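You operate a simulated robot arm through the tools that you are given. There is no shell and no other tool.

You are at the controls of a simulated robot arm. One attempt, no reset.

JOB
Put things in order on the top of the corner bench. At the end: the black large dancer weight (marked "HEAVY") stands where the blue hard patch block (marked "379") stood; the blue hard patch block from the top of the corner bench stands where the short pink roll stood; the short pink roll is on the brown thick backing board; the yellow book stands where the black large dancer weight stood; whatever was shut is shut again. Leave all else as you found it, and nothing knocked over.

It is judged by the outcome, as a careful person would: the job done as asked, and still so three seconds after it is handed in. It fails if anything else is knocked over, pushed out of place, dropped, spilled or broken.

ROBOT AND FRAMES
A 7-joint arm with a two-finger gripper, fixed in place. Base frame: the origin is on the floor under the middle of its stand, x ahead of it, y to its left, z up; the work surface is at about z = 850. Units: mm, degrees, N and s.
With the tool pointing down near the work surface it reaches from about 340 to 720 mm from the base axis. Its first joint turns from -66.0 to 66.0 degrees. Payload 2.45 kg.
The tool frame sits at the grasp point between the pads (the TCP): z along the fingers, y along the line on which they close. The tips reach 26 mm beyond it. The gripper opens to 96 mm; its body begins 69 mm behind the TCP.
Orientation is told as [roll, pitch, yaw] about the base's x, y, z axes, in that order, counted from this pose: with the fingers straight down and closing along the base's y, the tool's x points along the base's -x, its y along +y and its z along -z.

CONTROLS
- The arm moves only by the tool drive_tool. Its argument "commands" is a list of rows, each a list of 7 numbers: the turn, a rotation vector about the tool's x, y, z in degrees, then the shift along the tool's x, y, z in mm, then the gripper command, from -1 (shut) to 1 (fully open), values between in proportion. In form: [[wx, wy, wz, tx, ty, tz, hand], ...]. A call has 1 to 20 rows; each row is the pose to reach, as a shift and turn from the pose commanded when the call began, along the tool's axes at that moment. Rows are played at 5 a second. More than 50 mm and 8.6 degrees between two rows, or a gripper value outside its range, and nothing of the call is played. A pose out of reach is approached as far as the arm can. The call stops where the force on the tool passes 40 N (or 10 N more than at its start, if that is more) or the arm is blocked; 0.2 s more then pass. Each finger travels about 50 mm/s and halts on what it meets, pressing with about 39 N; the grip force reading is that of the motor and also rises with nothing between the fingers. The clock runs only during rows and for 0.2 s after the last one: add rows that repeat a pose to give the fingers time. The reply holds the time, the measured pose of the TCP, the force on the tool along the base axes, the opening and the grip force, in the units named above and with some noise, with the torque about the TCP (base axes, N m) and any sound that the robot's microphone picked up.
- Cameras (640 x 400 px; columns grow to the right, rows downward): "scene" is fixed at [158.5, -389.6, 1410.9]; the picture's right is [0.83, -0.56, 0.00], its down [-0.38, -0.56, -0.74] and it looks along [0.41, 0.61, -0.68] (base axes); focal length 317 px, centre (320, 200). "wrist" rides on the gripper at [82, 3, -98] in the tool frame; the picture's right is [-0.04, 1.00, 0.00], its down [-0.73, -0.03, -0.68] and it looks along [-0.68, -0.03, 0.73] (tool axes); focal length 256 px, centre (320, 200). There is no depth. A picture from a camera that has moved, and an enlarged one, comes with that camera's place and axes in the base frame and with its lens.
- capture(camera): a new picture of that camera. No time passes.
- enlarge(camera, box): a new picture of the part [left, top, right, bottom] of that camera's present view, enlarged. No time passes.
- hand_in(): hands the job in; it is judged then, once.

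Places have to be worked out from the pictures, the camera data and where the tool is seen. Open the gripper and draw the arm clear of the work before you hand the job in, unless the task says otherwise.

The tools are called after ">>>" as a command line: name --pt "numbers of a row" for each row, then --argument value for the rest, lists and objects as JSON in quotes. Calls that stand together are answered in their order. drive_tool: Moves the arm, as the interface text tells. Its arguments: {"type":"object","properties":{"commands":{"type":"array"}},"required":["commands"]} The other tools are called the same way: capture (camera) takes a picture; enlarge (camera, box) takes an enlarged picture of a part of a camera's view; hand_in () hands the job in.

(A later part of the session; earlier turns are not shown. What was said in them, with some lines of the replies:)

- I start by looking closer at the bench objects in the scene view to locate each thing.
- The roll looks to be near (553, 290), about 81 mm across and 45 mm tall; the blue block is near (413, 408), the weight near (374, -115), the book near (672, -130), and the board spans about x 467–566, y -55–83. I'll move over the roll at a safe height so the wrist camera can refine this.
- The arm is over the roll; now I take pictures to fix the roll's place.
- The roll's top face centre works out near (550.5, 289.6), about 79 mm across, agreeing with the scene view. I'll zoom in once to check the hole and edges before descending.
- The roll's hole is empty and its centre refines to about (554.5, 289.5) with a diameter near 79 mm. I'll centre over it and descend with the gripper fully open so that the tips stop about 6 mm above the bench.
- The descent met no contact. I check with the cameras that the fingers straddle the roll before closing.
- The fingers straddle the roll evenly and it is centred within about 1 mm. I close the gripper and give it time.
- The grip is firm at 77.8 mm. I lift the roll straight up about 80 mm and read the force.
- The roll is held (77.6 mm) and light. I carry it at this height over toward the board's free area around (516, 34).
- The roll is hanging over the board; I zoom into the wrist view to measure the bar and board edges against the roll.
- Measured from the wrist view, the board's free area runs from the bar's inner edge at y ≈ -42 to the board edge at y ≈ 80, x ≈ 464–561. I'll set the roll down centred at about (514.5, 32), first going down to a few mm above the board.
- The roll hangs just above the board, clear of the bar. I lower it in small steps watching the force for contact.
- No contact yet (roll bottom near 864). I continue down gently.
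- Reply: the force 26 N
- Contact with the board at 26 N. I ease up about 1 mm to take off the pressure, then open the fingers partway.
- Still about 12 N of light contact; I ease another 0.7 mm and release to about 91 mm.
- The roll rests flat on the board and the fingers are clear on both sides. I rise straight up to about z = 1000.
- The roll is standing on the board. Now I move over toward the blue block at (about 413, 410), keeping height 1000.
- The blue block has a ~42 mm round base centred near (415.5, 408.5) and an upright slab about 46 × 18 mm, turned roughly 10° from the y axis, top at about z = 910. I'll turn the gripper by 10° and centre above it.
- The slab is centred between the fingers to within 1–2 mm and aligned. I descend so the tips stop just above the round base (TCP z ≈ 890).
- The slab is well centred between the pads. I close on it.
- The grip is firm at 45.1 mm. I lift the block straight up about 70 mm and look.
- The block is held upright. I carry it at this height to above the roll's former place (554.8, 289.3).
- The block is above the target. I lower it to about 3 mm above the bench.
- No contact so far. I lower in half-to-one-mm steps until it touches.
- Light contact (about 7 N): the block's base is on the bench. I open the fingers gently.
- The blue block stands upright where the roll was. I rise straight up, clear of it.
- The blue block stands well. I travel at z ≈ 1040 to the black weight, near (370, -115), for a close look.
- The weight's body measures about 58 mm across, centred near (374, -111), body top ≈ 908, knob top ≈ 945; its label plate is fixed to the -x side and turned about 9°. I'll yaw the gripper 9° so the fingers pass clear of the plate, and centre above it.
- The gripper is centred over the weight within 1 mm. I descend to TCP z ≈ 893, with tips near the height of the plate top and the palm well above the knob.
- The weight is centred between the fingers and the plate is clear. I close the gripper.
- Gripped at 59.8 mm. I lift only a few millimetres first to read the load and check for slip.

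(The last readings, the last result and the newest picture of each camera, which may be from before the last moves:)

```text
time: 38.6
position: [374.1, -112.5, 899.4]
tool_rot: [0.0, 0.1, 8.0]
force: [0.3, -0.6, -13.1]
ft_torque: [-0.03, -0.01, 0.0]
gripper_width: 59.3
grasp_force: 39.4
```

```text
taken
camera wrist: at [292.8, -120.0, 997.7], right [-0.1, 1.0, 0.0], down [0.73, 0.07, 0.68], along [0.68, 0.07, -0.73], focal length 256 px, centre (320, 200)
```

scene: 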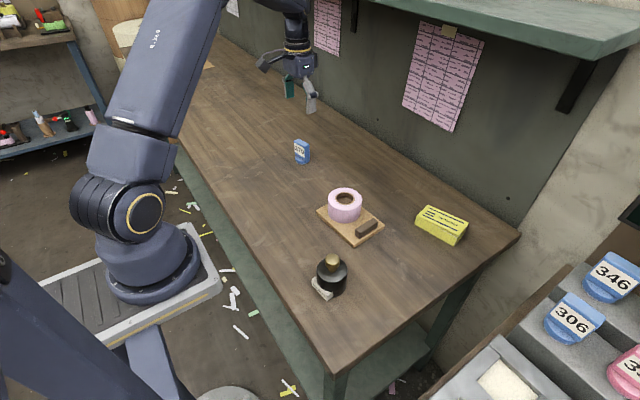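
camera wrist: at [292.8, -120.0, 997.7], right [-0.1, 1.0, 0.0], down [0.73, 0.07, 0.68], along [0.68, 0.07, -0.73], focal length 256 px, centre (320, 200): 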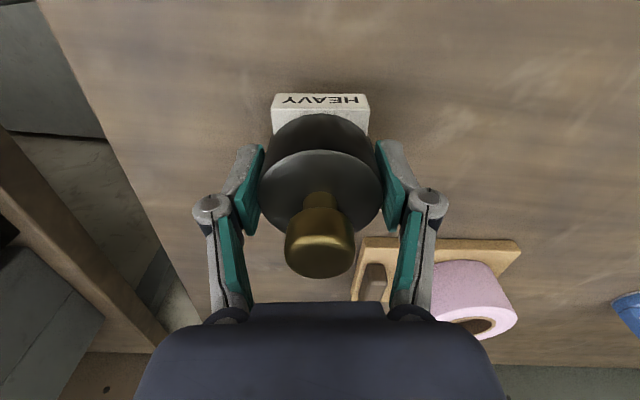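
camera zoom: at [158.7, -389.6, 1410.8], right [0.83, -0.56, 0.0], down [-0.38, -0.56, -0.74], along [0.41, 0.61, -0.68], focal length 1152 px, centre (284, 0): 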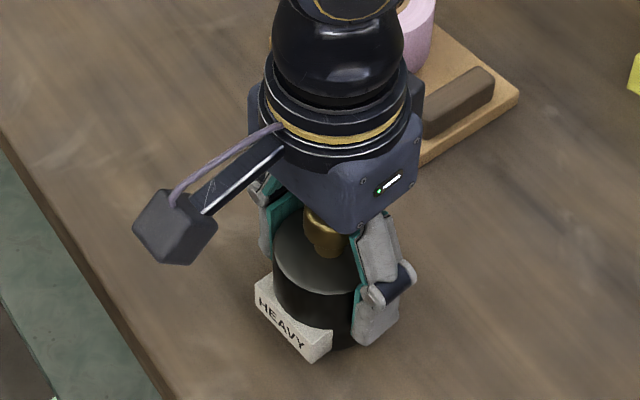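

Load is about 13 N (roughly 1.3 kg), within the payload, with no slip seen. I lift further, gently, to about 60 mm above the bench.

>>> drive_tool --pt "0 0 0 0 0 -6 -1" --pt "0 0 0 0 0 -15 -1" --pt "0 0 0 0 0 -26 -1" --pt "0 0 0 0 0 -38 -1" --pt "0 0 0 0 0 -48 -1" --pt "0 0 0 0 0 -54 -1" --pt "0 0 0 0 0 -54 -1"

>>> capture --camera "wrist"

>>> capture --camera "scene"

```text
time: 40.2
position: [373.9, -111.7, 954.5]
tool_rot: [0.0, 0.0, 8.0]
force: [0.3, -0.3, -12.0]
ft_torque: [0.0, 0.01, -0.01]
gripper_width: 59.6
grasp_force: 39.0
```

```text
taken
camera wrist: at [293.1, -119.7, 1051.9], right [-0.1, 1.0, 0.0], down [0.73, 0.07, 0.68], along [0.68, 0.07, -0.73], focal length 256 px, centre (320, 200)
```

wrist: 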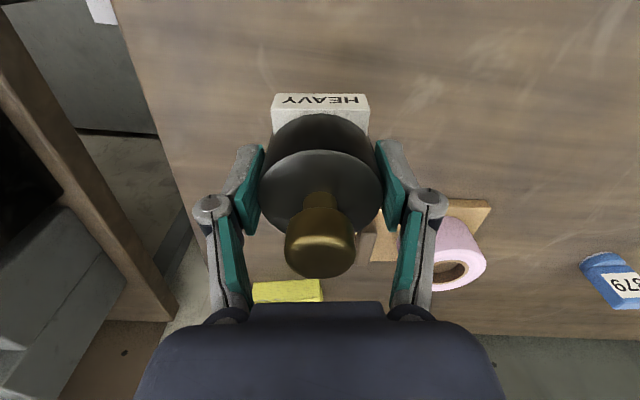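

```text
taken
```

scene: 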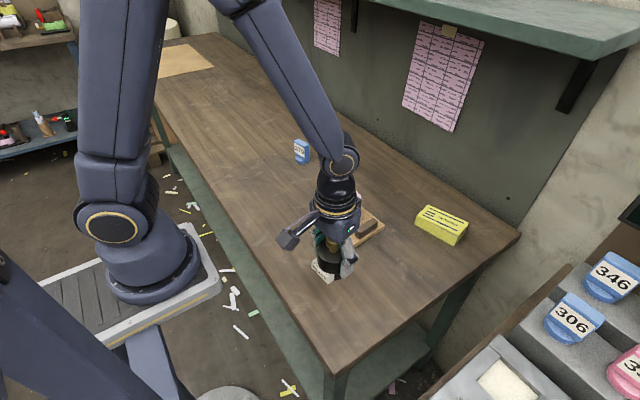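

The weight hangs steadily. I carry it smoothly along the front of the bench to above the blue block's former place (415.5, 408.8), keeping its orientation.

>>> drive_tool --pt "0 0 0 -2.3 10.2 0 -1" --pt "0 0 0 -6.8 30.6 0 -1" --pt "0 0 0 -13.5 61.1 0 -1" --pt "0 0 0 -21.4 96.8 0 -1" --pt "0 0 0 -29.3 132.4 0 -1" --pt "0 0 0 -37.2 168.1 0 -1" --pt "0 0 0 -45.1 203.8 0 -1" --pt "0 0 0 -53.0 239.4 0 -1" --pt "0 0 0 -60.9 275.1 0 -1" --pt "0 0 0 -68.8 310.7 0 -1" --pt "0 0 0 -76.7 346.4 0 -1" --pt "0 0 0 -84.6 382.1 0 -1" --pt "0 0 0 -92.5 417.7 0 -1" --pt "0 0 0 -99.3 448.3 0 -1" --pt "0 0 0 -106 478.8 0 -1" --pt "0 0 0 -110.5 499.2 0 -1" --pt "0 0 0 -112.8 509.4 0 -1" --pt "0 0 0 -112.8 509.4 0 -1"

>>> capture --camera "wrist"

>>> capture --camera "scene"

```text
time: 44.0
position: [416.1, 409.9, 953.4]
tool_rot: [0.1, 0.0, 8.0]
force: [0.0, -1.1, -13.4]
ft_torque: [0.01, 0.0, -0.02]
gripper_width: 59.3
grasp_force: 38.6
```

```text
taken
camera wrist: at [334.2, 400.5, 1051.8], right [-0.1, 1.0, 0.0], down [0.73, 0.07, 0.68], along [0.68, 0.07, -0.73], focal length 256 px, centre (320, 200)
```

wrist: 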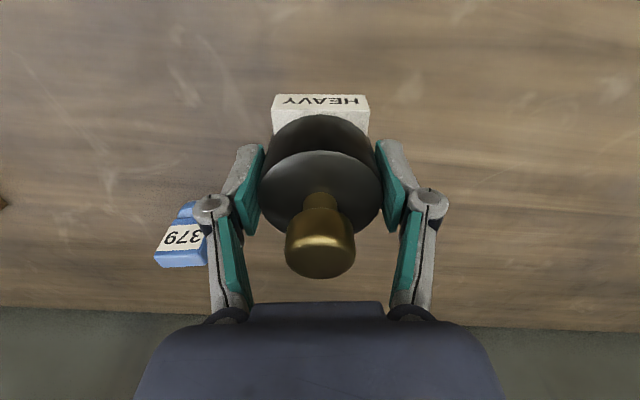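

```text
taken
```

scene: 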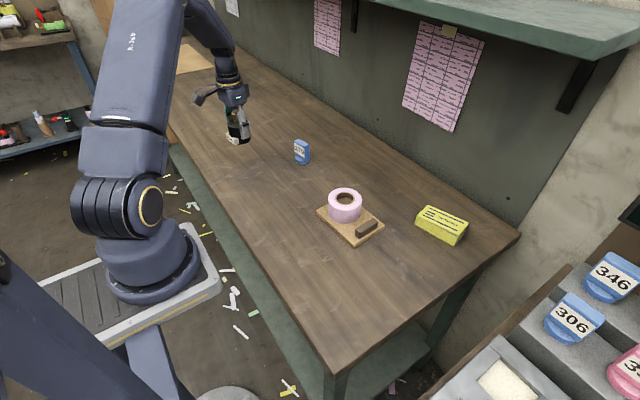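

The weight is over its target, still held the same way. I lower it to about 3 mm above the bench.

>>> drive_tool --pt "0 0 0 0 0 6 -1" --pt "0 0 0 0 0 18 -1" --pt "0 0 0 0 0 30 -1" --pt "0 0 0 0 0 42 -1" --pt "0 0 0 0 0 51 -1" --pt "0 0 0 0 0 56 -1" --pt "0 0 0 0 0 56 -1"

```text
time: 45.6
position: [415.8, 409.1, 897.3]
tool_rot: [0.1, 0.0, 8.0]
force: [-0.4, 0.3, -12.1]
ft_torque: [0.01, 0.04, 0.01]
gripper_width: 59.7
grasp_force: 38.9
```

Still hanging freely (-12 N). I lower in small steps, watching for the load to pass to the bench.

>>> drive_tool --pt "0 0 0 0 0 1 -1" --pt "0 0 0 0 0 2 -1" --pt "0 0 0 0 0 3 -1" --pt "0 0 0 0 0 3 -1"

```text
time: 46.6
position: [415.9, 409.1, 895.8]
tool_rot: [0.0, 0.0, 7.9]
force: [-0.4, -1.9, -6.8]
ft_torque: [0.03, 0.14, 0.04]
gripper_width: 59.3
grasp_force: 39.2
```

The load is starting to pass to the bench. One more half millimetre or so.

>>> drive_tool --pt "0 0 0 0 0 0.4 -1" --pt "0 0 0 0 0 0.8 -1" --pt "0 0 0 0 0 0.8 -1"

```text
time: 47.4
position: [415.1, 408.8, 894.9]
tool_rot: [0.0, 0.1, 8.0]
force: [-0.8, -1.1, 3.8]
ft_torque: [-0.31, 0.39, 0.04]
gripper_width: 59.5
grasp_force: 38.9
```

The bench now carries the weight (+4 N). I open the fingers gradually.

>>> drive_tool --pt "0 0 0 0 0 0.3 0.3" --pt "0 0 0 0 0 0.3 0.45" --pt "0 0 0 0 0 0.3 0.65" --pt "0 0 0 0 0 0.3 0.9" --pt "0 0 0 0 0 0.3 1" --pt "0 0 0 0 0 0.3 1"

>>> capture --camera "wrist"

>>> enlarge --camera "scene" --box '[190, 80, 310, 180]'

```text
time: 48.8
position: [414.2, 408.3, 893.8]
tool_rot: [0.0, 0.0, 8.0]
force: [-0.7, 0.6, 0.6]
ft_torque: [0.0, 0.0, 0.0]
gripper_width: 96.2
grasp_force: 0.1
```

```text
taken
camera wrist: at [333.6, 400.3, 991.4], right [-0.1, 0.99, 0.0], down [0.73, 0.07, 0.68], along [0.68, 0.07, -0.73], focal length 256 px, centre (320, 200)
```

wrist: 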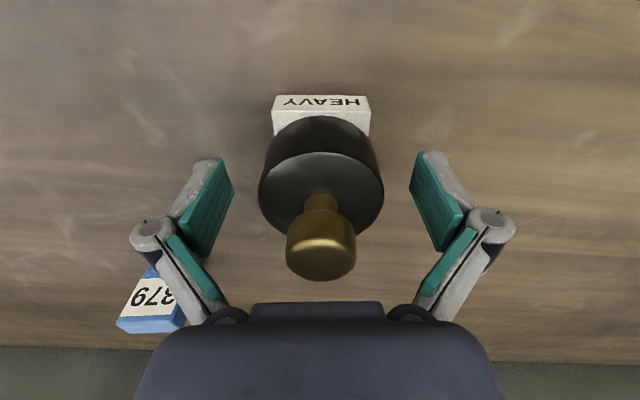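

```text
4.00 times, centred on (250, 130) of scene
camera zoom: at [158.5, -389.6, 1410.9], right [0.83, -0.56, 0.0], down [-0.38, -0.56, -0.74], along [0.41, 0.61, -0.68], focal length 1267 px, centre (600, 480)
```

zoom: 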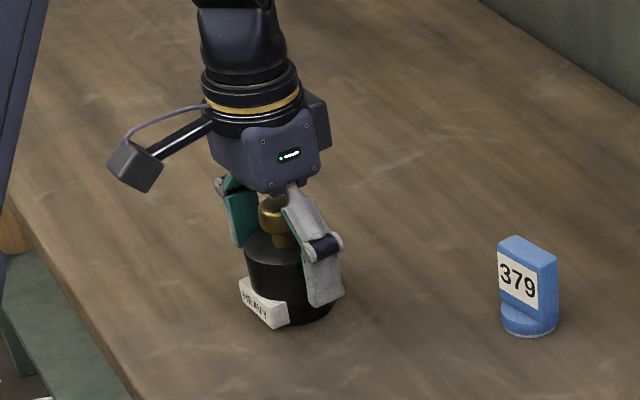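

The weight stands upright at the blue block's former place and the fingers are clear. I rise straight up, clear of the knob.

>>> drive_tool --pt "0 0 0 0 0 -12 1" --pt "0 0 0 0 0 -35 1" --pt "0 0 0 0 0 -65 1" --pt "0 0 0 0 0 -95 1" --pt "0 0 0 0 0 -125 1" --pt "0 0 4 0 0 -140 1" --pt "0 0 8 0 0 -147 1" --pt "0 0 8 0 0 -147 1"

>>> capture --camera "wrist"

>>> capture --camera "scene"

```text
time: 50.6
position: [414.9, 409.3, 1041.5]
tool_rot: [0.0, 0.0, -0.1]
force: [0.7, -0.3, 0.5]
ft_torque: [0.01, -0.01, -0.02]
gripper_width: 96.1
grasp_force: 0.1
```

```text
taken
camera wrist: at [333.2, 411.5, 1139.2], right [0.04, 1.0, 0.0], down [0.73, -0.03, 0.68], along [0.68, -0.03, -0.73], focal length 256 px, centre (320, 200)
```

wrist: 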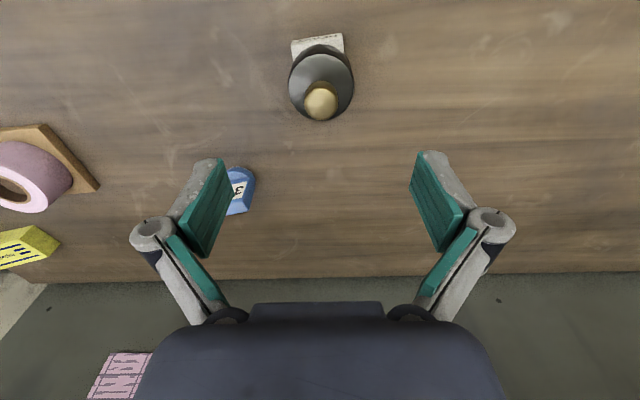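

```text
taken
```

scene: 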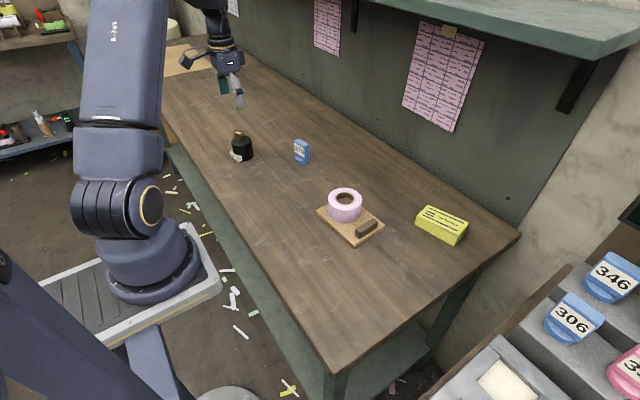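

Everything so far stands properly. Now I study the yellow book's pose and thickness before moving over it.

>>> enlarge --camera "scene" --box '[400, 190, 490, 255]'

>>> enlarge --camera "scene" --box '[360, 0, 640, 240]'

```text
6.15 times, centred on (445, 222) of scene
camera zoom: at [158.5, -389.6, 1410.9], right [0.83, -0.56, 0.0], down [-0.38, -0.56, -0.74], along [0.41, 0.61, -0.68], focal length 1950 px, centre (-449, 62)
```

zoom: 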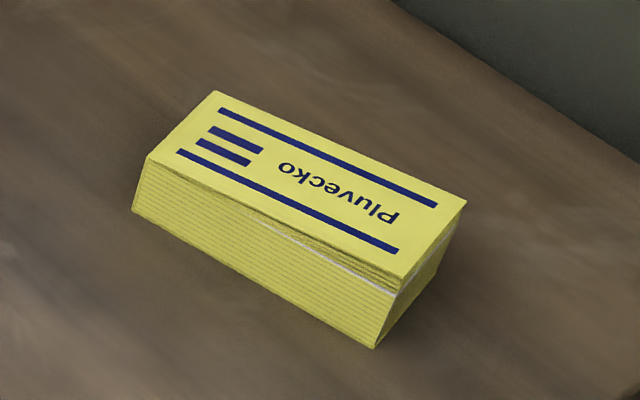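

```text
1.67 times, centred on (500, 120) of scene
camera zoom: at [158.5, -389.6, 1410.9], right [0.83, -0.56, 0.0], down [-0.38, -0.56, -0.74], along [0.41, 0.61, -0.68], focal length 528 px, centre (20, 333)
```

zoom: 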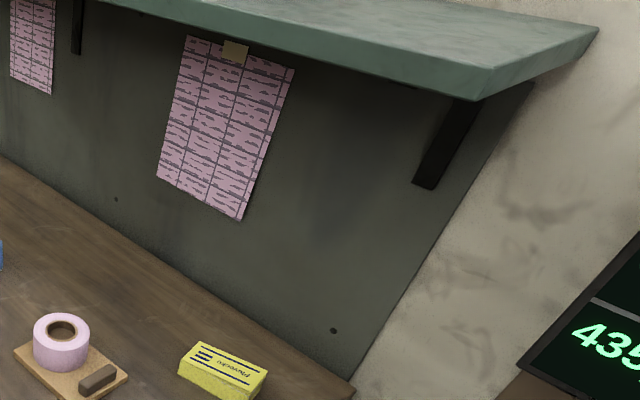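

The book is about 98 × 50 × 33 mm, its long side turned roughly 14° from the y axis, so I need to close across its width (yaw about -76°). I travel high over to a point before the book, at about (600, -80, 1020), turning the gripper on the way.

>>> drive_tool --pt "0 0 5.5 -13 -35 2 1" --pt "0 0 11 -26 -70 4 1" --pt "0 0 16.5 -39 -105 5 1" --pt "0 0 22 -53 -140 6 1" --pt "0 0 27.5 -66 -175 8 1" --pt "0 0 33 -79 -210 9 1" --pt "0 0 38.5 -92 -245 10 1" --pt "0 0 44 -106 -280 12 1" --pt "0 0 49.5 -119 -315 13 1" --pt "0 0 55 -132 -350 15 1" --pt "0 0 60.5 -145 -385 16 1" --pt "0 0 66 -159 -420 18 1" --pt "0 0 71.5 -172 -455 19 1" --pt "0 0 76 -185 -489 20 1" --pt "0 0 76 -185 -489 20 1"

>>> capture --camera "wrist"

>>> capture --camera "scene"

```text
time: 53.8
position: [600.3, -81.3, 1020.5]
tool_rot: [-0.1, 0.0, -76.2]
force: [-0.6, 0.4, 0.5]
ft_torque: [0.0, 0.0, 0.0]
gripper_width: 96.0
grasp_force: 0.2
```

```text
taken
camera wrist: at [583.2, -1.3, 1119.3], right [0.98, 0.2, 0.0], down [0.15, -0.72, 0.68], along [0.14, -0.67, -0.73], focal length 256 px, centre (320, 200)
```

wrist: 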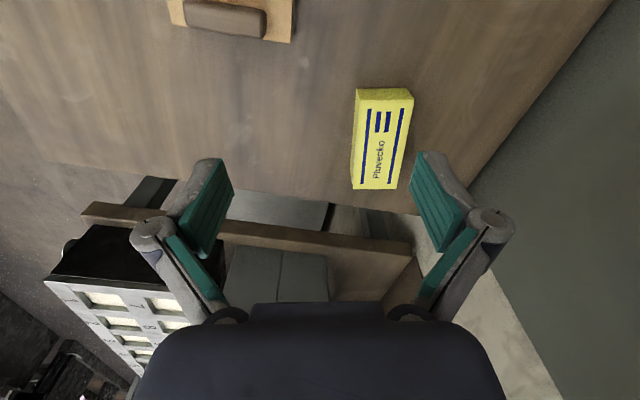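

```text
taken
```

scene: 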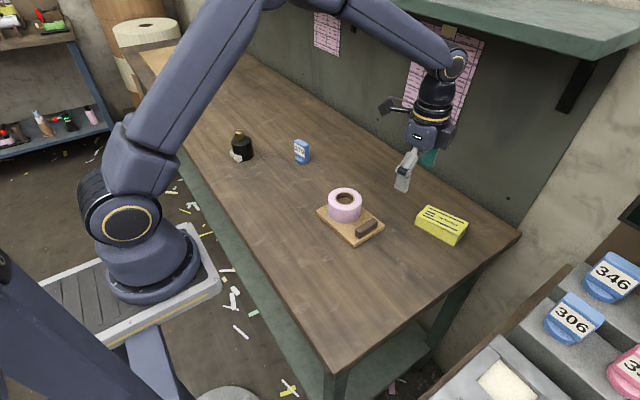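

>>> enlarge --camera "wrist" --box '[310, 70, 460, 210]'

```text
2.86 times, centred on (385, 140) of wrist
camera zoom: at [583.2, -1.3, 1119.3], right [0.98, 0.2, 0.0], down [0.15, -0.72, 0.68], along [0.14, -0.67, -0.73], focal length 731 px, centre (134, 371)
```

zoom: 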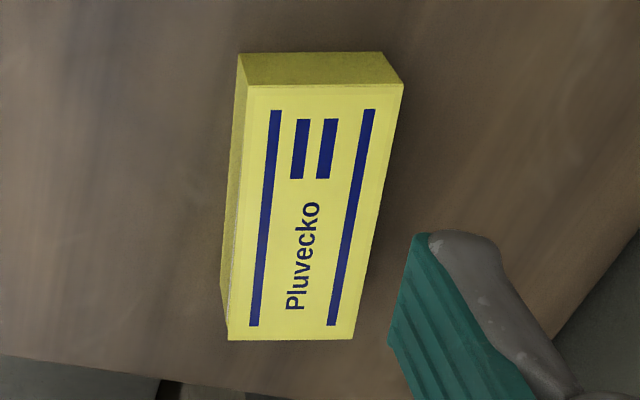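

The book's two ends appear to differ in height (about 30 mm at the +y end, 38 mm at the -y end), with a pale line under the top layer. I zoom in closer to understand it before gripping.

>>> enlarge --camera "scene" --box '[412, 200, 442, 225]'

>>> enlarge --camera "scene" --box '[440, 215, 475, 250]'

>>> enlarge --camera "wrist" --box '[335, 80, 425, 200]'

```text
16.00 times, centred on (427, 212) of scene
camera zoom: at [158.5, -389.6, 1410.9], right [0.83, -0.56, 0.0], down [-0.38, -0.56, -0.74], along [0.41, 0.61, -0.68], focal length 5069 px, centre (-1392, 0)
```

zoom: 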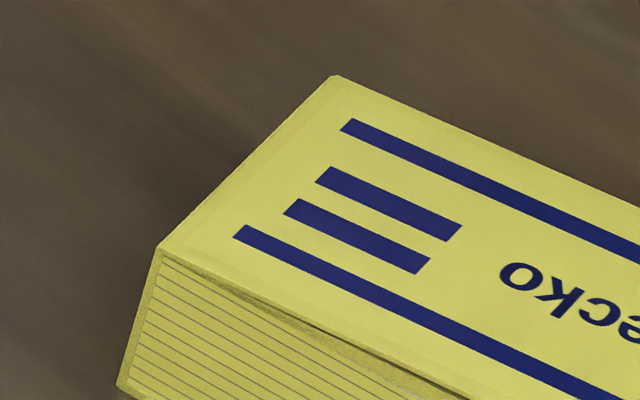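

```text
11.43 times, centred on (458, 232) of scene
camera zoom: at [158.5, -389.6, 1410.9], right [0.83, -0.56, 0.0], down [-0.38, -0.56, -0.74], along [0.41, 0.61, -0.68], focal length 3621 px, centre (-1251, -171)
```

zoom: 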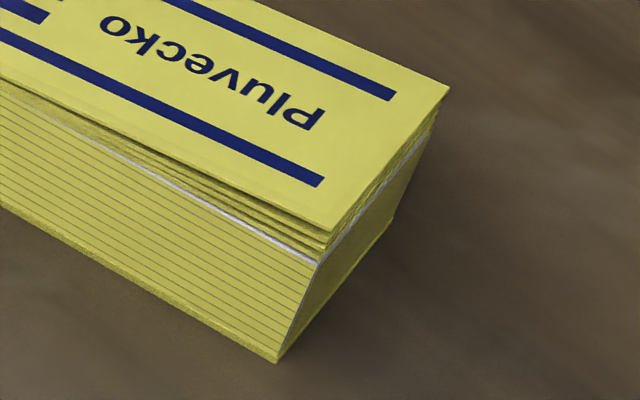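

```text
3.33 times, centred on (380, 140) of wrist
camera zoom: at [583.2, -1.3, 1119.3], right [0.98, 0.2, 0.0], down [0.15, -0.72, 0.68], along [0.14, -0.67, -0.73], focal length 853 px, centre (120, 400)
```

zoom: 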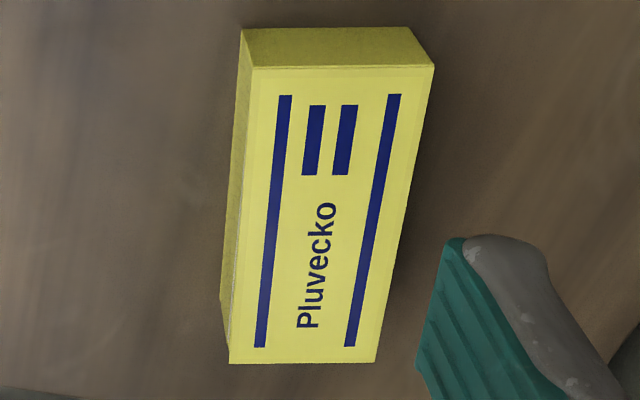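

It is a paperback lying flat, spine at the +y end, with its top pages slightly fanned at the -y end. Its centre is near (675.3, -129.5), turned about 13°. I first descend to z ≈ 960 here, then slide over the book at that height, staying well below the shelf.

>>> drive_tool --pt "0 0 0 0 0 30 0.8" --pt "0 0 0.9 0 0 61 0.8" --pt "0 0 0.9 -15 14 61 0.8" --pt "0 0 0.9 -33 31 61 0.8" --pt "0 0 0.9 -52 49 61 0.8" --pt "0 0 0.9 -64.6 61.6 61 0.8" --pt "0 0 0.9 -64.6 61.6 61 0.8"

>>> capture --camera "wrist"

>>> capture --camera "scene"

```text
time: 55.4
position: [675.7, -126.7, 959.6]
tool_rot: [0.0, 0.0, -76.8]
force: [-0.2, -0.9, 0.0]
ft_torque: [-0.02, 0.03, -0.05]
gripper_width: 86.5
grasp_force: 0.0
```

```text
taken
camera wrist: at [660.5, -46.9, 1058.2], right [0.98, 0.19, 0.0], down [0.14, -0.72, 0.68], along [0.13, -0.67, -0.73], focal length 256 px, centre (320, 200)
```

wrist: 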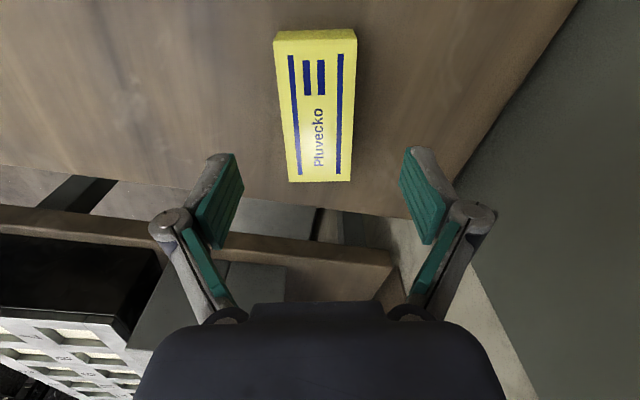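

```text
taken
```

scene: 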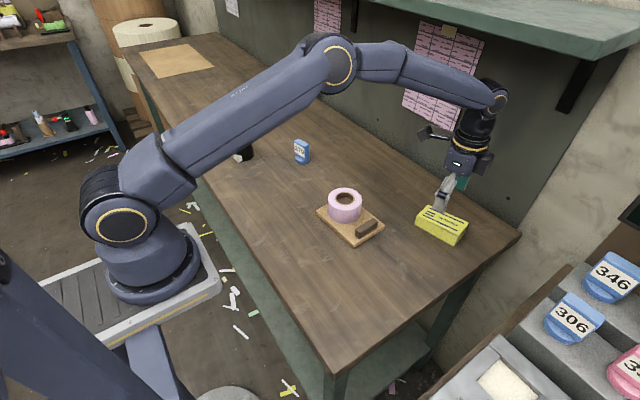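

The book is centred between the fingers to about 1–4 mm. I fine-tune and descend so the tips end about 4 mm above the bench.

>>> drive_tool --pt "0 0 1 -3 -1.1 15 0.8" --pt "0 0 1 -3 -1.1 35 0.8" --pt "0 0 1 -3 -1.1 53 0.8" --pt "0 0 1 -3 -1.1 67 0.8" --pt "0 0 1 -3 -1.1 76 0.8" --pt "0 0 1 -3 -1.1 80.5 0.8" --pt "0 0 1 -3 -1.1 80.5 0.8"

>>> capture --camera "wrist"

>>> enlarge --camera "scene" --box '[380, 130, 520, 260]'

```text
time: 57.0
position: [675.9, -130.3, 880.2]
tool_rot: [0.1, 0.0, -77.8]
force: [0.6, -0.5, 0.5]
ft_torque: [0.01, 0.0, -0.01]
gripper_width: 86.3
grasp_force: 0.1
```

```text
taken
camera wrist: at [661.0, -50.8, 976.9], right [0.99, 0.17, 0.0], down [0.12, -0.72, 0.68], along [0.12, -0.67, -0.73], focal length 256 px, centre (320, 200)
```

wrist: 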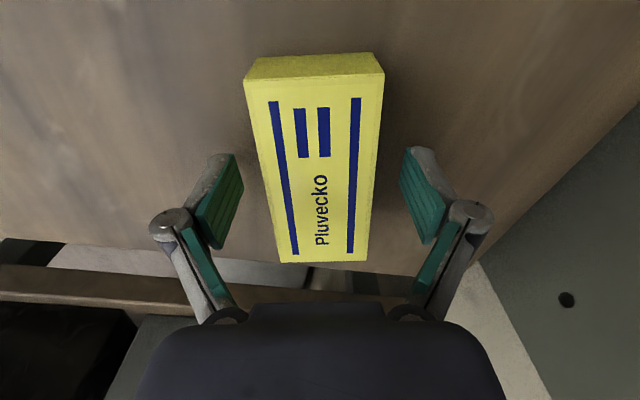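

```text
3.08 times, centred on (450, 195) of scene
camera zoom: at [158.5, -389.6, 1410.9], right [0.83, -0.56, 0.0], down [-0.38, -0.56, -0.74], along [0.41, 0.61, -0.68], focal length 975 px, centre (-80, 215)
```

zoom: 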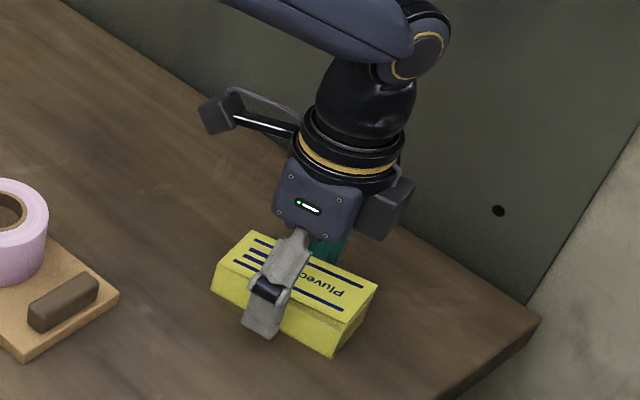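

The book sits between the fingers with clearance both sides. I close the gripper on it.

>>> drive_tool --pt "0 0 0 0 0 0 0.4" --pt "0 0 0 0 0 0 0.1" --pt "0 0 0 0 0 0 -1" --pt "0 0 0 0 0 0 -1" --pt "0 0 0 0 0 0 -1" --pt "0 0 0 0 0 0 -1"

```text
time: 58.4
position: [675.2, -130.1, 878.9]
tool_rot: [0.0, -0.1, -78.0]
force: [-0.3, -0.2, 2.1]
ft_torque: [0.0, 0.05, 0.03]
gripper_width: 49.3
grasp_force: 38.7
```

Gripped at 49.3 mm. I lift a little, about 10 mm, and look for sag or slip.

>>> drive_tool --pt "0 0 0 0 0 -2 -1" --pt "0 0 0 0 0 -5 -1" --pt "0 0 0 0 0 -9 -1" --pt "0 0 0 0 0 -12 -1" --pt "0 0 0 0 0 -12 -1"

>>> capture --camera "wrist"

>>> enlarge --camera "scene" --box '[380, 130, 520, 260]'

```text
time: 59.6
position: [674.9, -131.2, 891.2]
tool_rot: [0.0, 0.1, -77.8]
force: [-1.1, -0.2, -2.1]
ft_torque: [-0.02, 0.01, -0.01]
gripper_width: 49.5
grasp_force: 38.9
```

```text
taken
camera wrist: at [661.1, -51.0, 989.1], right [0.99, 0.17, 0.0], down [0.12, -0.72, 0.68], along [0.12, -0.67, -0.73], focal length 256 px, centre (320, 200)
```

wrist: 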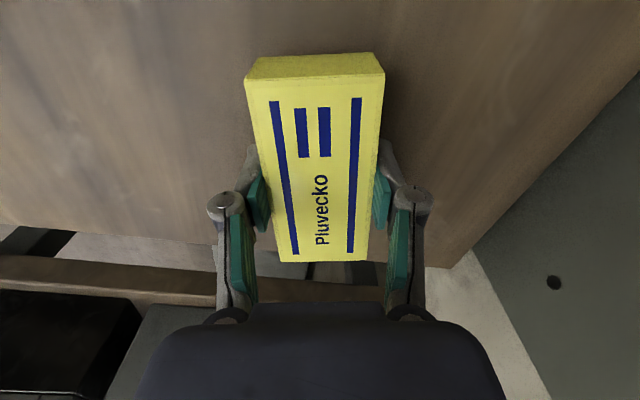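

```text
3.08 times, centred on (450, 195) of scene
camera zoom: at [158.6, -389.6, 1410.9], right [0.83, -0.56, 0.0], down [-0.38, -0.56, -0.74], along [0.41, 0.61, -0.68], focal length 975 px, centre (-80, 215)
```

zoom: 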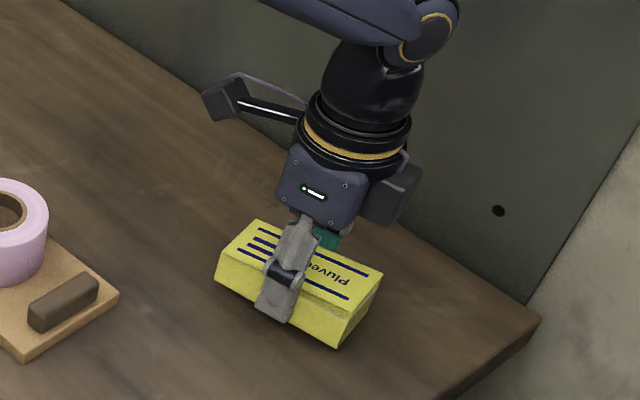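

The book is held level and light (about 2 N). I raise it to about 65 mm above the bench and carry it back to the weight's former place (374, -111), keeping its orientation.

>>> drive_tool --pt "0 0 0 0 0 -10 -1" --pt "0 0 0 0 0 -25 -1" --pt "0 0 0 0 0 -42 -1" --pt "0 0 0 0 0 -55 -1" --pt "0 0 0 4 -14 -55 -1" --pt "0 0 0 12 -42 -55 -1" --pt "0 0 0 22 -76 -55 -1" --pt "0 0 0 32 -111 -55 -1" --pt "0 0 0 42 -146 -55 -1" --pt "0 0 0 52 -181 -55 -1" --pt "0 0 0 62 -216 -55 -1" --pt "0 0 0 72 -250 -55 -1" --pt "0 0 0 79.5 -276 -55 -1" --pt "0 0 0 83.5 -290.3 -55 -1" --pt "0 0 0 83.5 -290.3 -55 -1"

>>> capture --camera "wrist"

>>> capture --camera "scene"

```text
time: 62.8
position: [373.8, -109.8, 945.2]
tool_rot: [0.1, 0.0, -78.0]
force: [0.1, -0.1, -1.5]
ft_torque: [0.02, 0.04, -0.02]
gripper_width: 48.9
grasp_force: 38.9
```

```text
taken
camera wrist: at [359.1, -29.8, 1043.8], right [0.99, 0.17, 0.0], down [0.12, -0.72, 0.68], along [0.12, -0.67, -0.73], focal length 256 px, centre (320, 200)
```

wrist: 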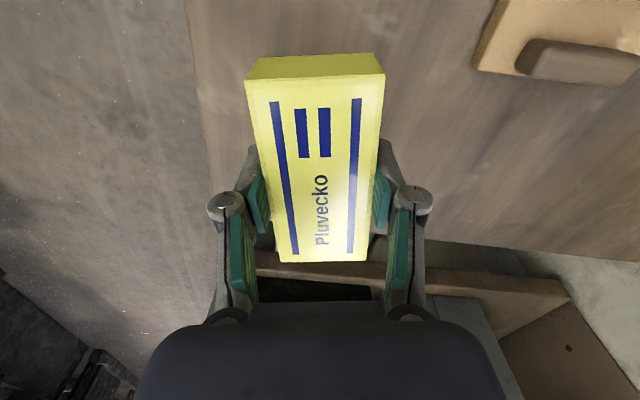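

```text
taken
```

scene: 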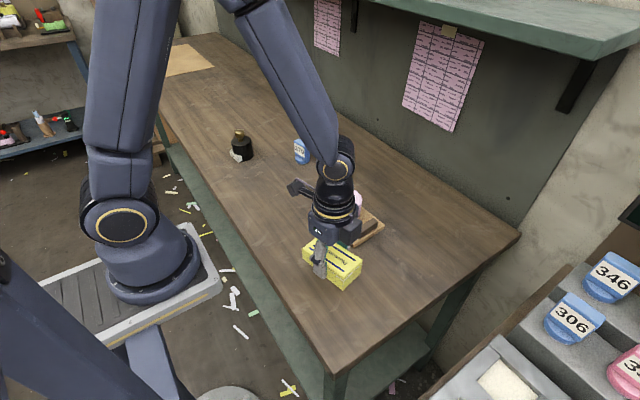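

The book is above the target at about (373.4, -110.6), still held level. I lower it to about 3 mm above the bench.

>>> drive_tool --pt "0 0 0 0 0 10 -1" --pt "0 0 0 0 0 26 -1" --pt "0 0 0 0 0 42 -1" --pt "0 0 0 0 0 54 -1" --pt "0 0 0 0 0 61 -1" --pt "0 0 0 0 0 63 -1" --pt "0 0 0 0 0 63 -1"

```text
time: 64.4
position: [373.8, -109.7, 884.1]
tool_rot: [0.0, -0.1, -77.8]
force: [0.4, 0.0, -0.7]
ft_torque: [0.0, -0.01, 0.0]
gripper_width: 49.1
grasp_force: 38.8
```

No contact yet. I continue in 1 mm steps.

>>> drive_tool --pt "0 0 0 0 0 1 -1" --pt "0 0 0 0 0 2 -1" --pt "0 0 0 0 0 3 -1" --pt "0 0 0 0 0 3 -1"

```text
time: 65.4
position: [374.4, -110.4, 880.3]
tool_rot: [0.0, 0.0, -78.0]
force: [-1.0, -0.4, -1.6]
ft_torque: [-0.03, -0.01, -0.01]
gripper_width: 49.5
grasp_force: 39.2
```

>>> drive_tool --pt "0 0 0 0 0 0.5 -1" --pt "0 0 0 0 0 1 -1" --pt "0 0 0 0 0 1 -1"

```text
time: 66.2
position: [373.7, -110.9, 879.1]
tool_rot: [0.0, 0.1, -77.9]
force: [-0.9, -0.6, -0.3]
ft_torque: [-0.01, 0.0, -0.01]
gripper_width: 49.2
grasp_force: 38.6
```

Still hardly any load change; I go another half millimetre.

>>> drive_tool --pt "0 0 0 0 0 0.4 -1" --pt "0 0 0 0 0 0.8 -1" --pt "0 0 0 0 0 0.8 -1"

```text
time: 67.0
position: [375.2, -109.3, 879.2]
tool_rot: [0.1, 0.0, -77.9]
force: [-1.9, 3.0, 27.2]
ft_torque: [0.1, 0.16, -0.01]
gripper_width: 48.9
grasp_force: 39.2
```

Contact, 27 N. I ease back half a millimetre.

>>> drive_tool --pt "0 0 0 0 0 -0.5 -1" --pt "0 0 0 0 0 -0.5 -1"

```text
time: 67.6
position: [373.9, -109.0, 880.1]
tool_rot: [-0.1, -0.1, -77.9]
force: [0.0, 2.5, 18.1]
ft_torque: [0.18, -0.04, -0.02]
gripper_width: 49.5
grasp_force: 39.2
```

>>> drive_tool --pt "0 0 0 0 0 -0.5 -1" --pt "0 0 0 0 0 -0.5 -1"

```text
time: 68.2
position: [374.1, -109.6, 878.4]
tool_rot: [0.0, 0.1, -77.9]
force: [0.4, 0.1, 1.0]
ft_torque: [-0.06, -0.09, -0.01]
gripper_width: 49.1
grasp_force: 39.0
```

The book rests on the bench with almost no force (1 N). I open the fingers gently.

>>> drive_tool --pt "0 0 0 0 0 0 0.1" --pt "0 0 0 0 0 0 0.25" --pt "0 0 0 0 0 0 0.5" --pt "0 0 0 0 0 0 0.8" --pt "0 0 0 0 0 0 0.8"

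>>> capture --camera "wrist"

>>> enlarge --camera "scene" --box '[270, 200, 390, 310]'

```text
time: 69.4
position: [373.8, -109.6, 879.4]
tool_rot: [0.0, 0.0, -77.9]
force: [0.3, -0.5, 1.4]
ft_torque: [0.03, 0.01, 0.0]
gripper_width: 86.3
grasp_force: 0.1
```

```text
taken
camera wrist: at [359.9, -30.2, 977.3], right [0.99, 0.17, 0.0], down [0.12, -0.72, 0.68], along [0.12, -0.67, -0.73], focal length 256 px, centre (320, 200)
```

wrist: 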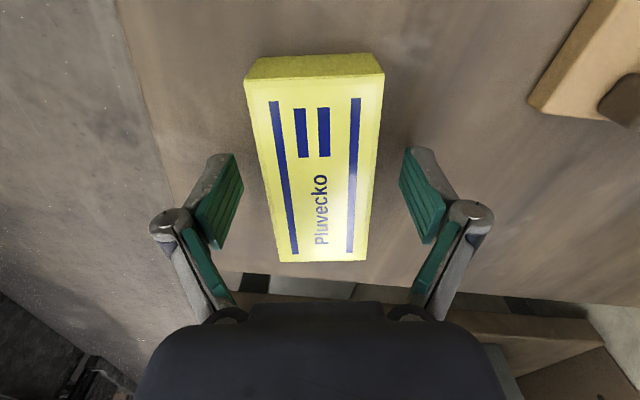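

```text
3.64 times, centred on (330, 255) of scene
camera zoom: at [158.5, -389.6, 1410.9], right [0.83, -0.56, 0.0], down [-0.38, -0.56, -0.74], along [0.41, 0.61, -0.68], focal length 1152 px, centre (284, 0)
```

zoom: 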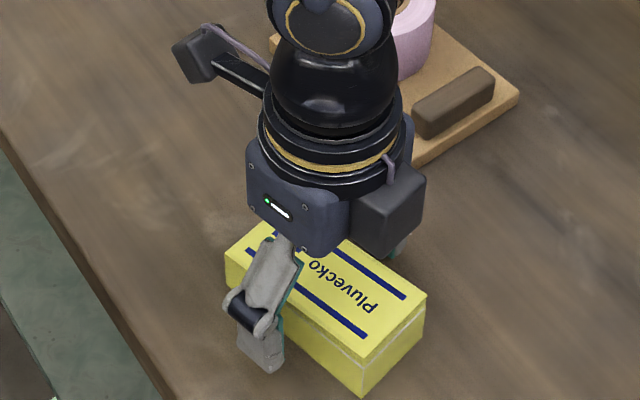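

The book lies flat at the weight's former place and the fingers are clear. I rise straight up.

>>> drive_tool --pt "0 0 0 0 0 -10 0.8" --pt "0 0 0 0 0 -30 0.8" --pt "0 0 0 0 0 -60 0.9" --pt "0 0 0 0 0 -95 1" --pt "0 0 0 0 0 -130 1" --pt "0 0 0 0 0 -165 1" --pt "0 0 0 0 0 -200 1" --pt "0 0 0 0 0 -200 1"

>>> capture --camera "scene"

>>> capture --camera "wrist"

```text
time: 71.2
position: [374.3, -109.4, 1078.1]
tool_rot: [0.0, -0.1, -77.8]
force: [0.2, -0.6, 0.3]
ft_torque: [-0.01, 0.02, -0.01]
gripper_width: 95.7
grasp_force: 0.1
```

```text
taken
```

scene: 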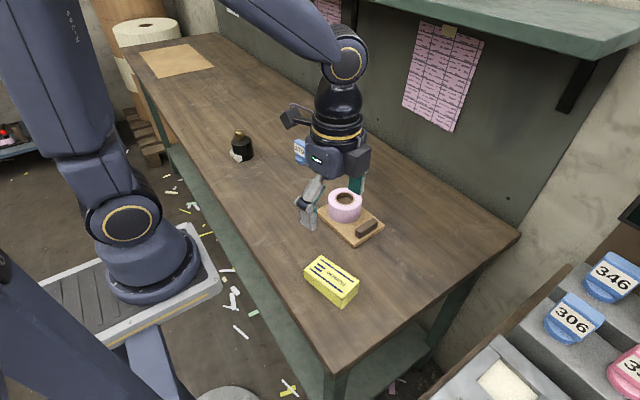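

```text
taken
camera wrist: at [359.1, -29.6, 1177.4], right [0.99, 0.17, 0.0], down [0.13, -0.72, 0.68], along [0.12, -0.67, -0.73], focal length 256 px, centre (320, 200)
```

wrist: 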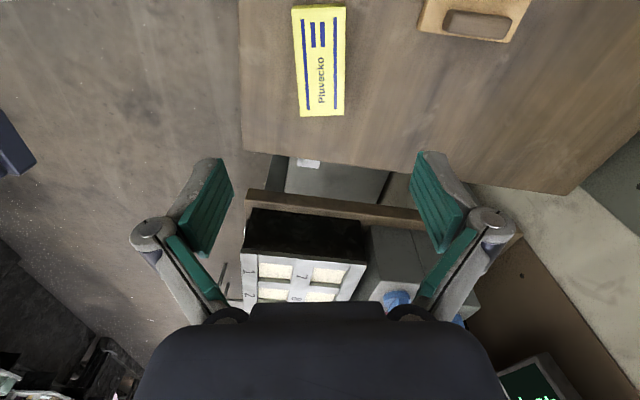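

All objects are placed and upright. I withdraw the arm to its starting area, turning the gripper back on the way, so I can inspect everything unobstructed.

>>> drive_tool --pt "0 0 -7.8 27 3.8 -6 1" --pt "0 0 -15.6 54 7.6 -12 1" --pt "0 0 -23.4 80 11.4 -18 1" --pt "0 0 -31.2 107 15.2 -24 1" --pt "0 0 -39 134 19 -30 1" --pt "0 0 -46.8 161 22.8 -36 1" --pt "0 0 -54.6 188 26.6 -42 1" --pt "0 0 -62.4 214 30.4 -48 1" --pt "0 0 -70.2 241 34.2 -54 1" --pt "0 0 -77.9 268 38 -57 1" --pt "0 0 -77.9 268 38 -57 1"

>>> capture --camera "scene"

>>> capture --camera "wrist"

>>> enlarge --camera "scene" --box '[200, 110, 400, 310]'

```text
time: 73.6
position: [354.6, 160.3, 1136.0]
tool_rot: [0.1, 0.0, 0.2]
force: [0.5, 0.5, 0.7]
ft_torque: [0.01, -0.03, -0.04]
gripper_width: 95.8
grasp_force: 0.0
```

```text
taken
```

scene: 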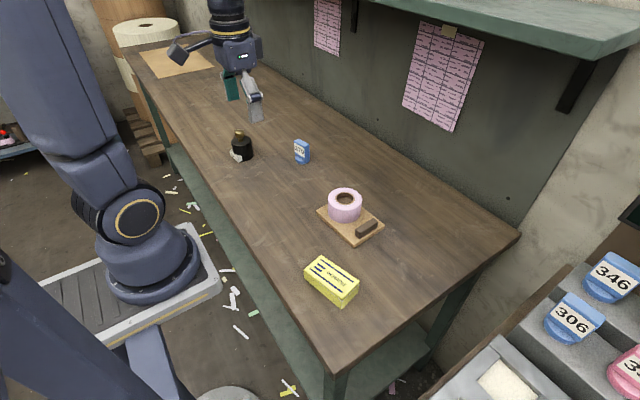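

```text
taken
camera wrist: at [272.7, 163.5, 1234.1], right [0.04, 1.0, 0.0], down [0.73, -0.03, 0.68], along [0.68, -0.03, -0.73], focal length 256 px, centre (320, 200)
```

wrist: 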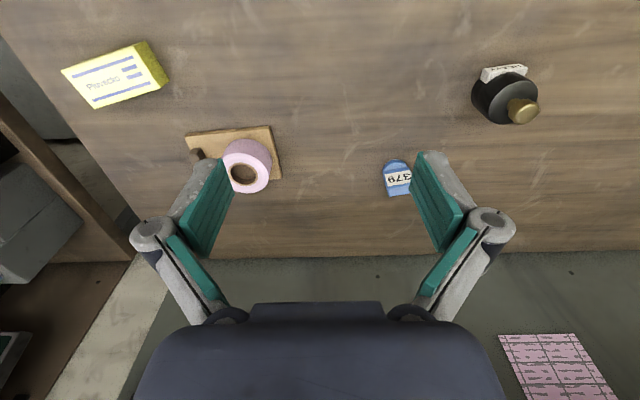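

```text
2.00 times, centred on (300, 210) of scene
camera zoom: at [158.6, -389.6, 1410.9], right [0.83, -0.56, 0.0], down [-0.38, -0.56, -0.74], along [0.41, 0.61, -0.68], focal length 634 px, centre (360, 180)
```

zoom: 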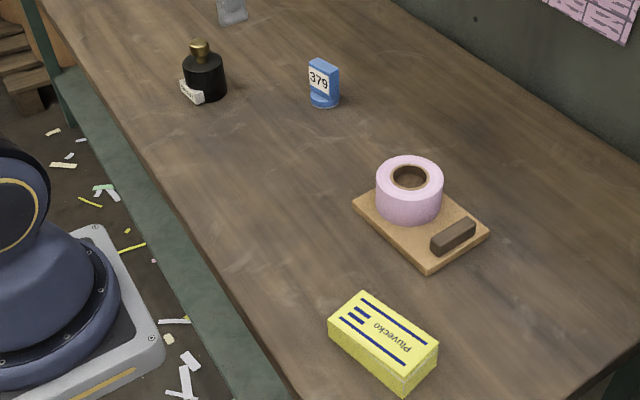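

The weight stands at the blue block's old place and the blue block at the roll's. The roll is flat on the board beside the bar, and the book lies where the weight was. The board has not moved, nothing was opened, and the arm is clear with its gripper open, so I hand the job in.

>>> hand_in

```text
The job is handed in.
```

I rearranged the bench as asked and handed the job in. I don't have the judge's verdict, only the pictures taken just before.

- **Short pink roll:** it sits flat on the brown backing board, beside the dark bar and not touching it.
- **Blue block "379":** it stands upright where the roll was, at about (555, 289).
- **Black weight "HEAVY":** it stands upright where the blue block was, at about (415, 409), with its label still facing the front of the bench.
- **Yellow book:** it lies flat where the weight was, at about (374, -111). I kept it lying flat, turned the same way as I found it.

I worked out the old places from the camera views and expect each object to be within a few millimetres of its target. In the final pictures the board had not moved and nothing had fallen over. I found nothing on the bench that needed opening, so there was nothing to shut again. The arm is back near its starting position with the gripper open.
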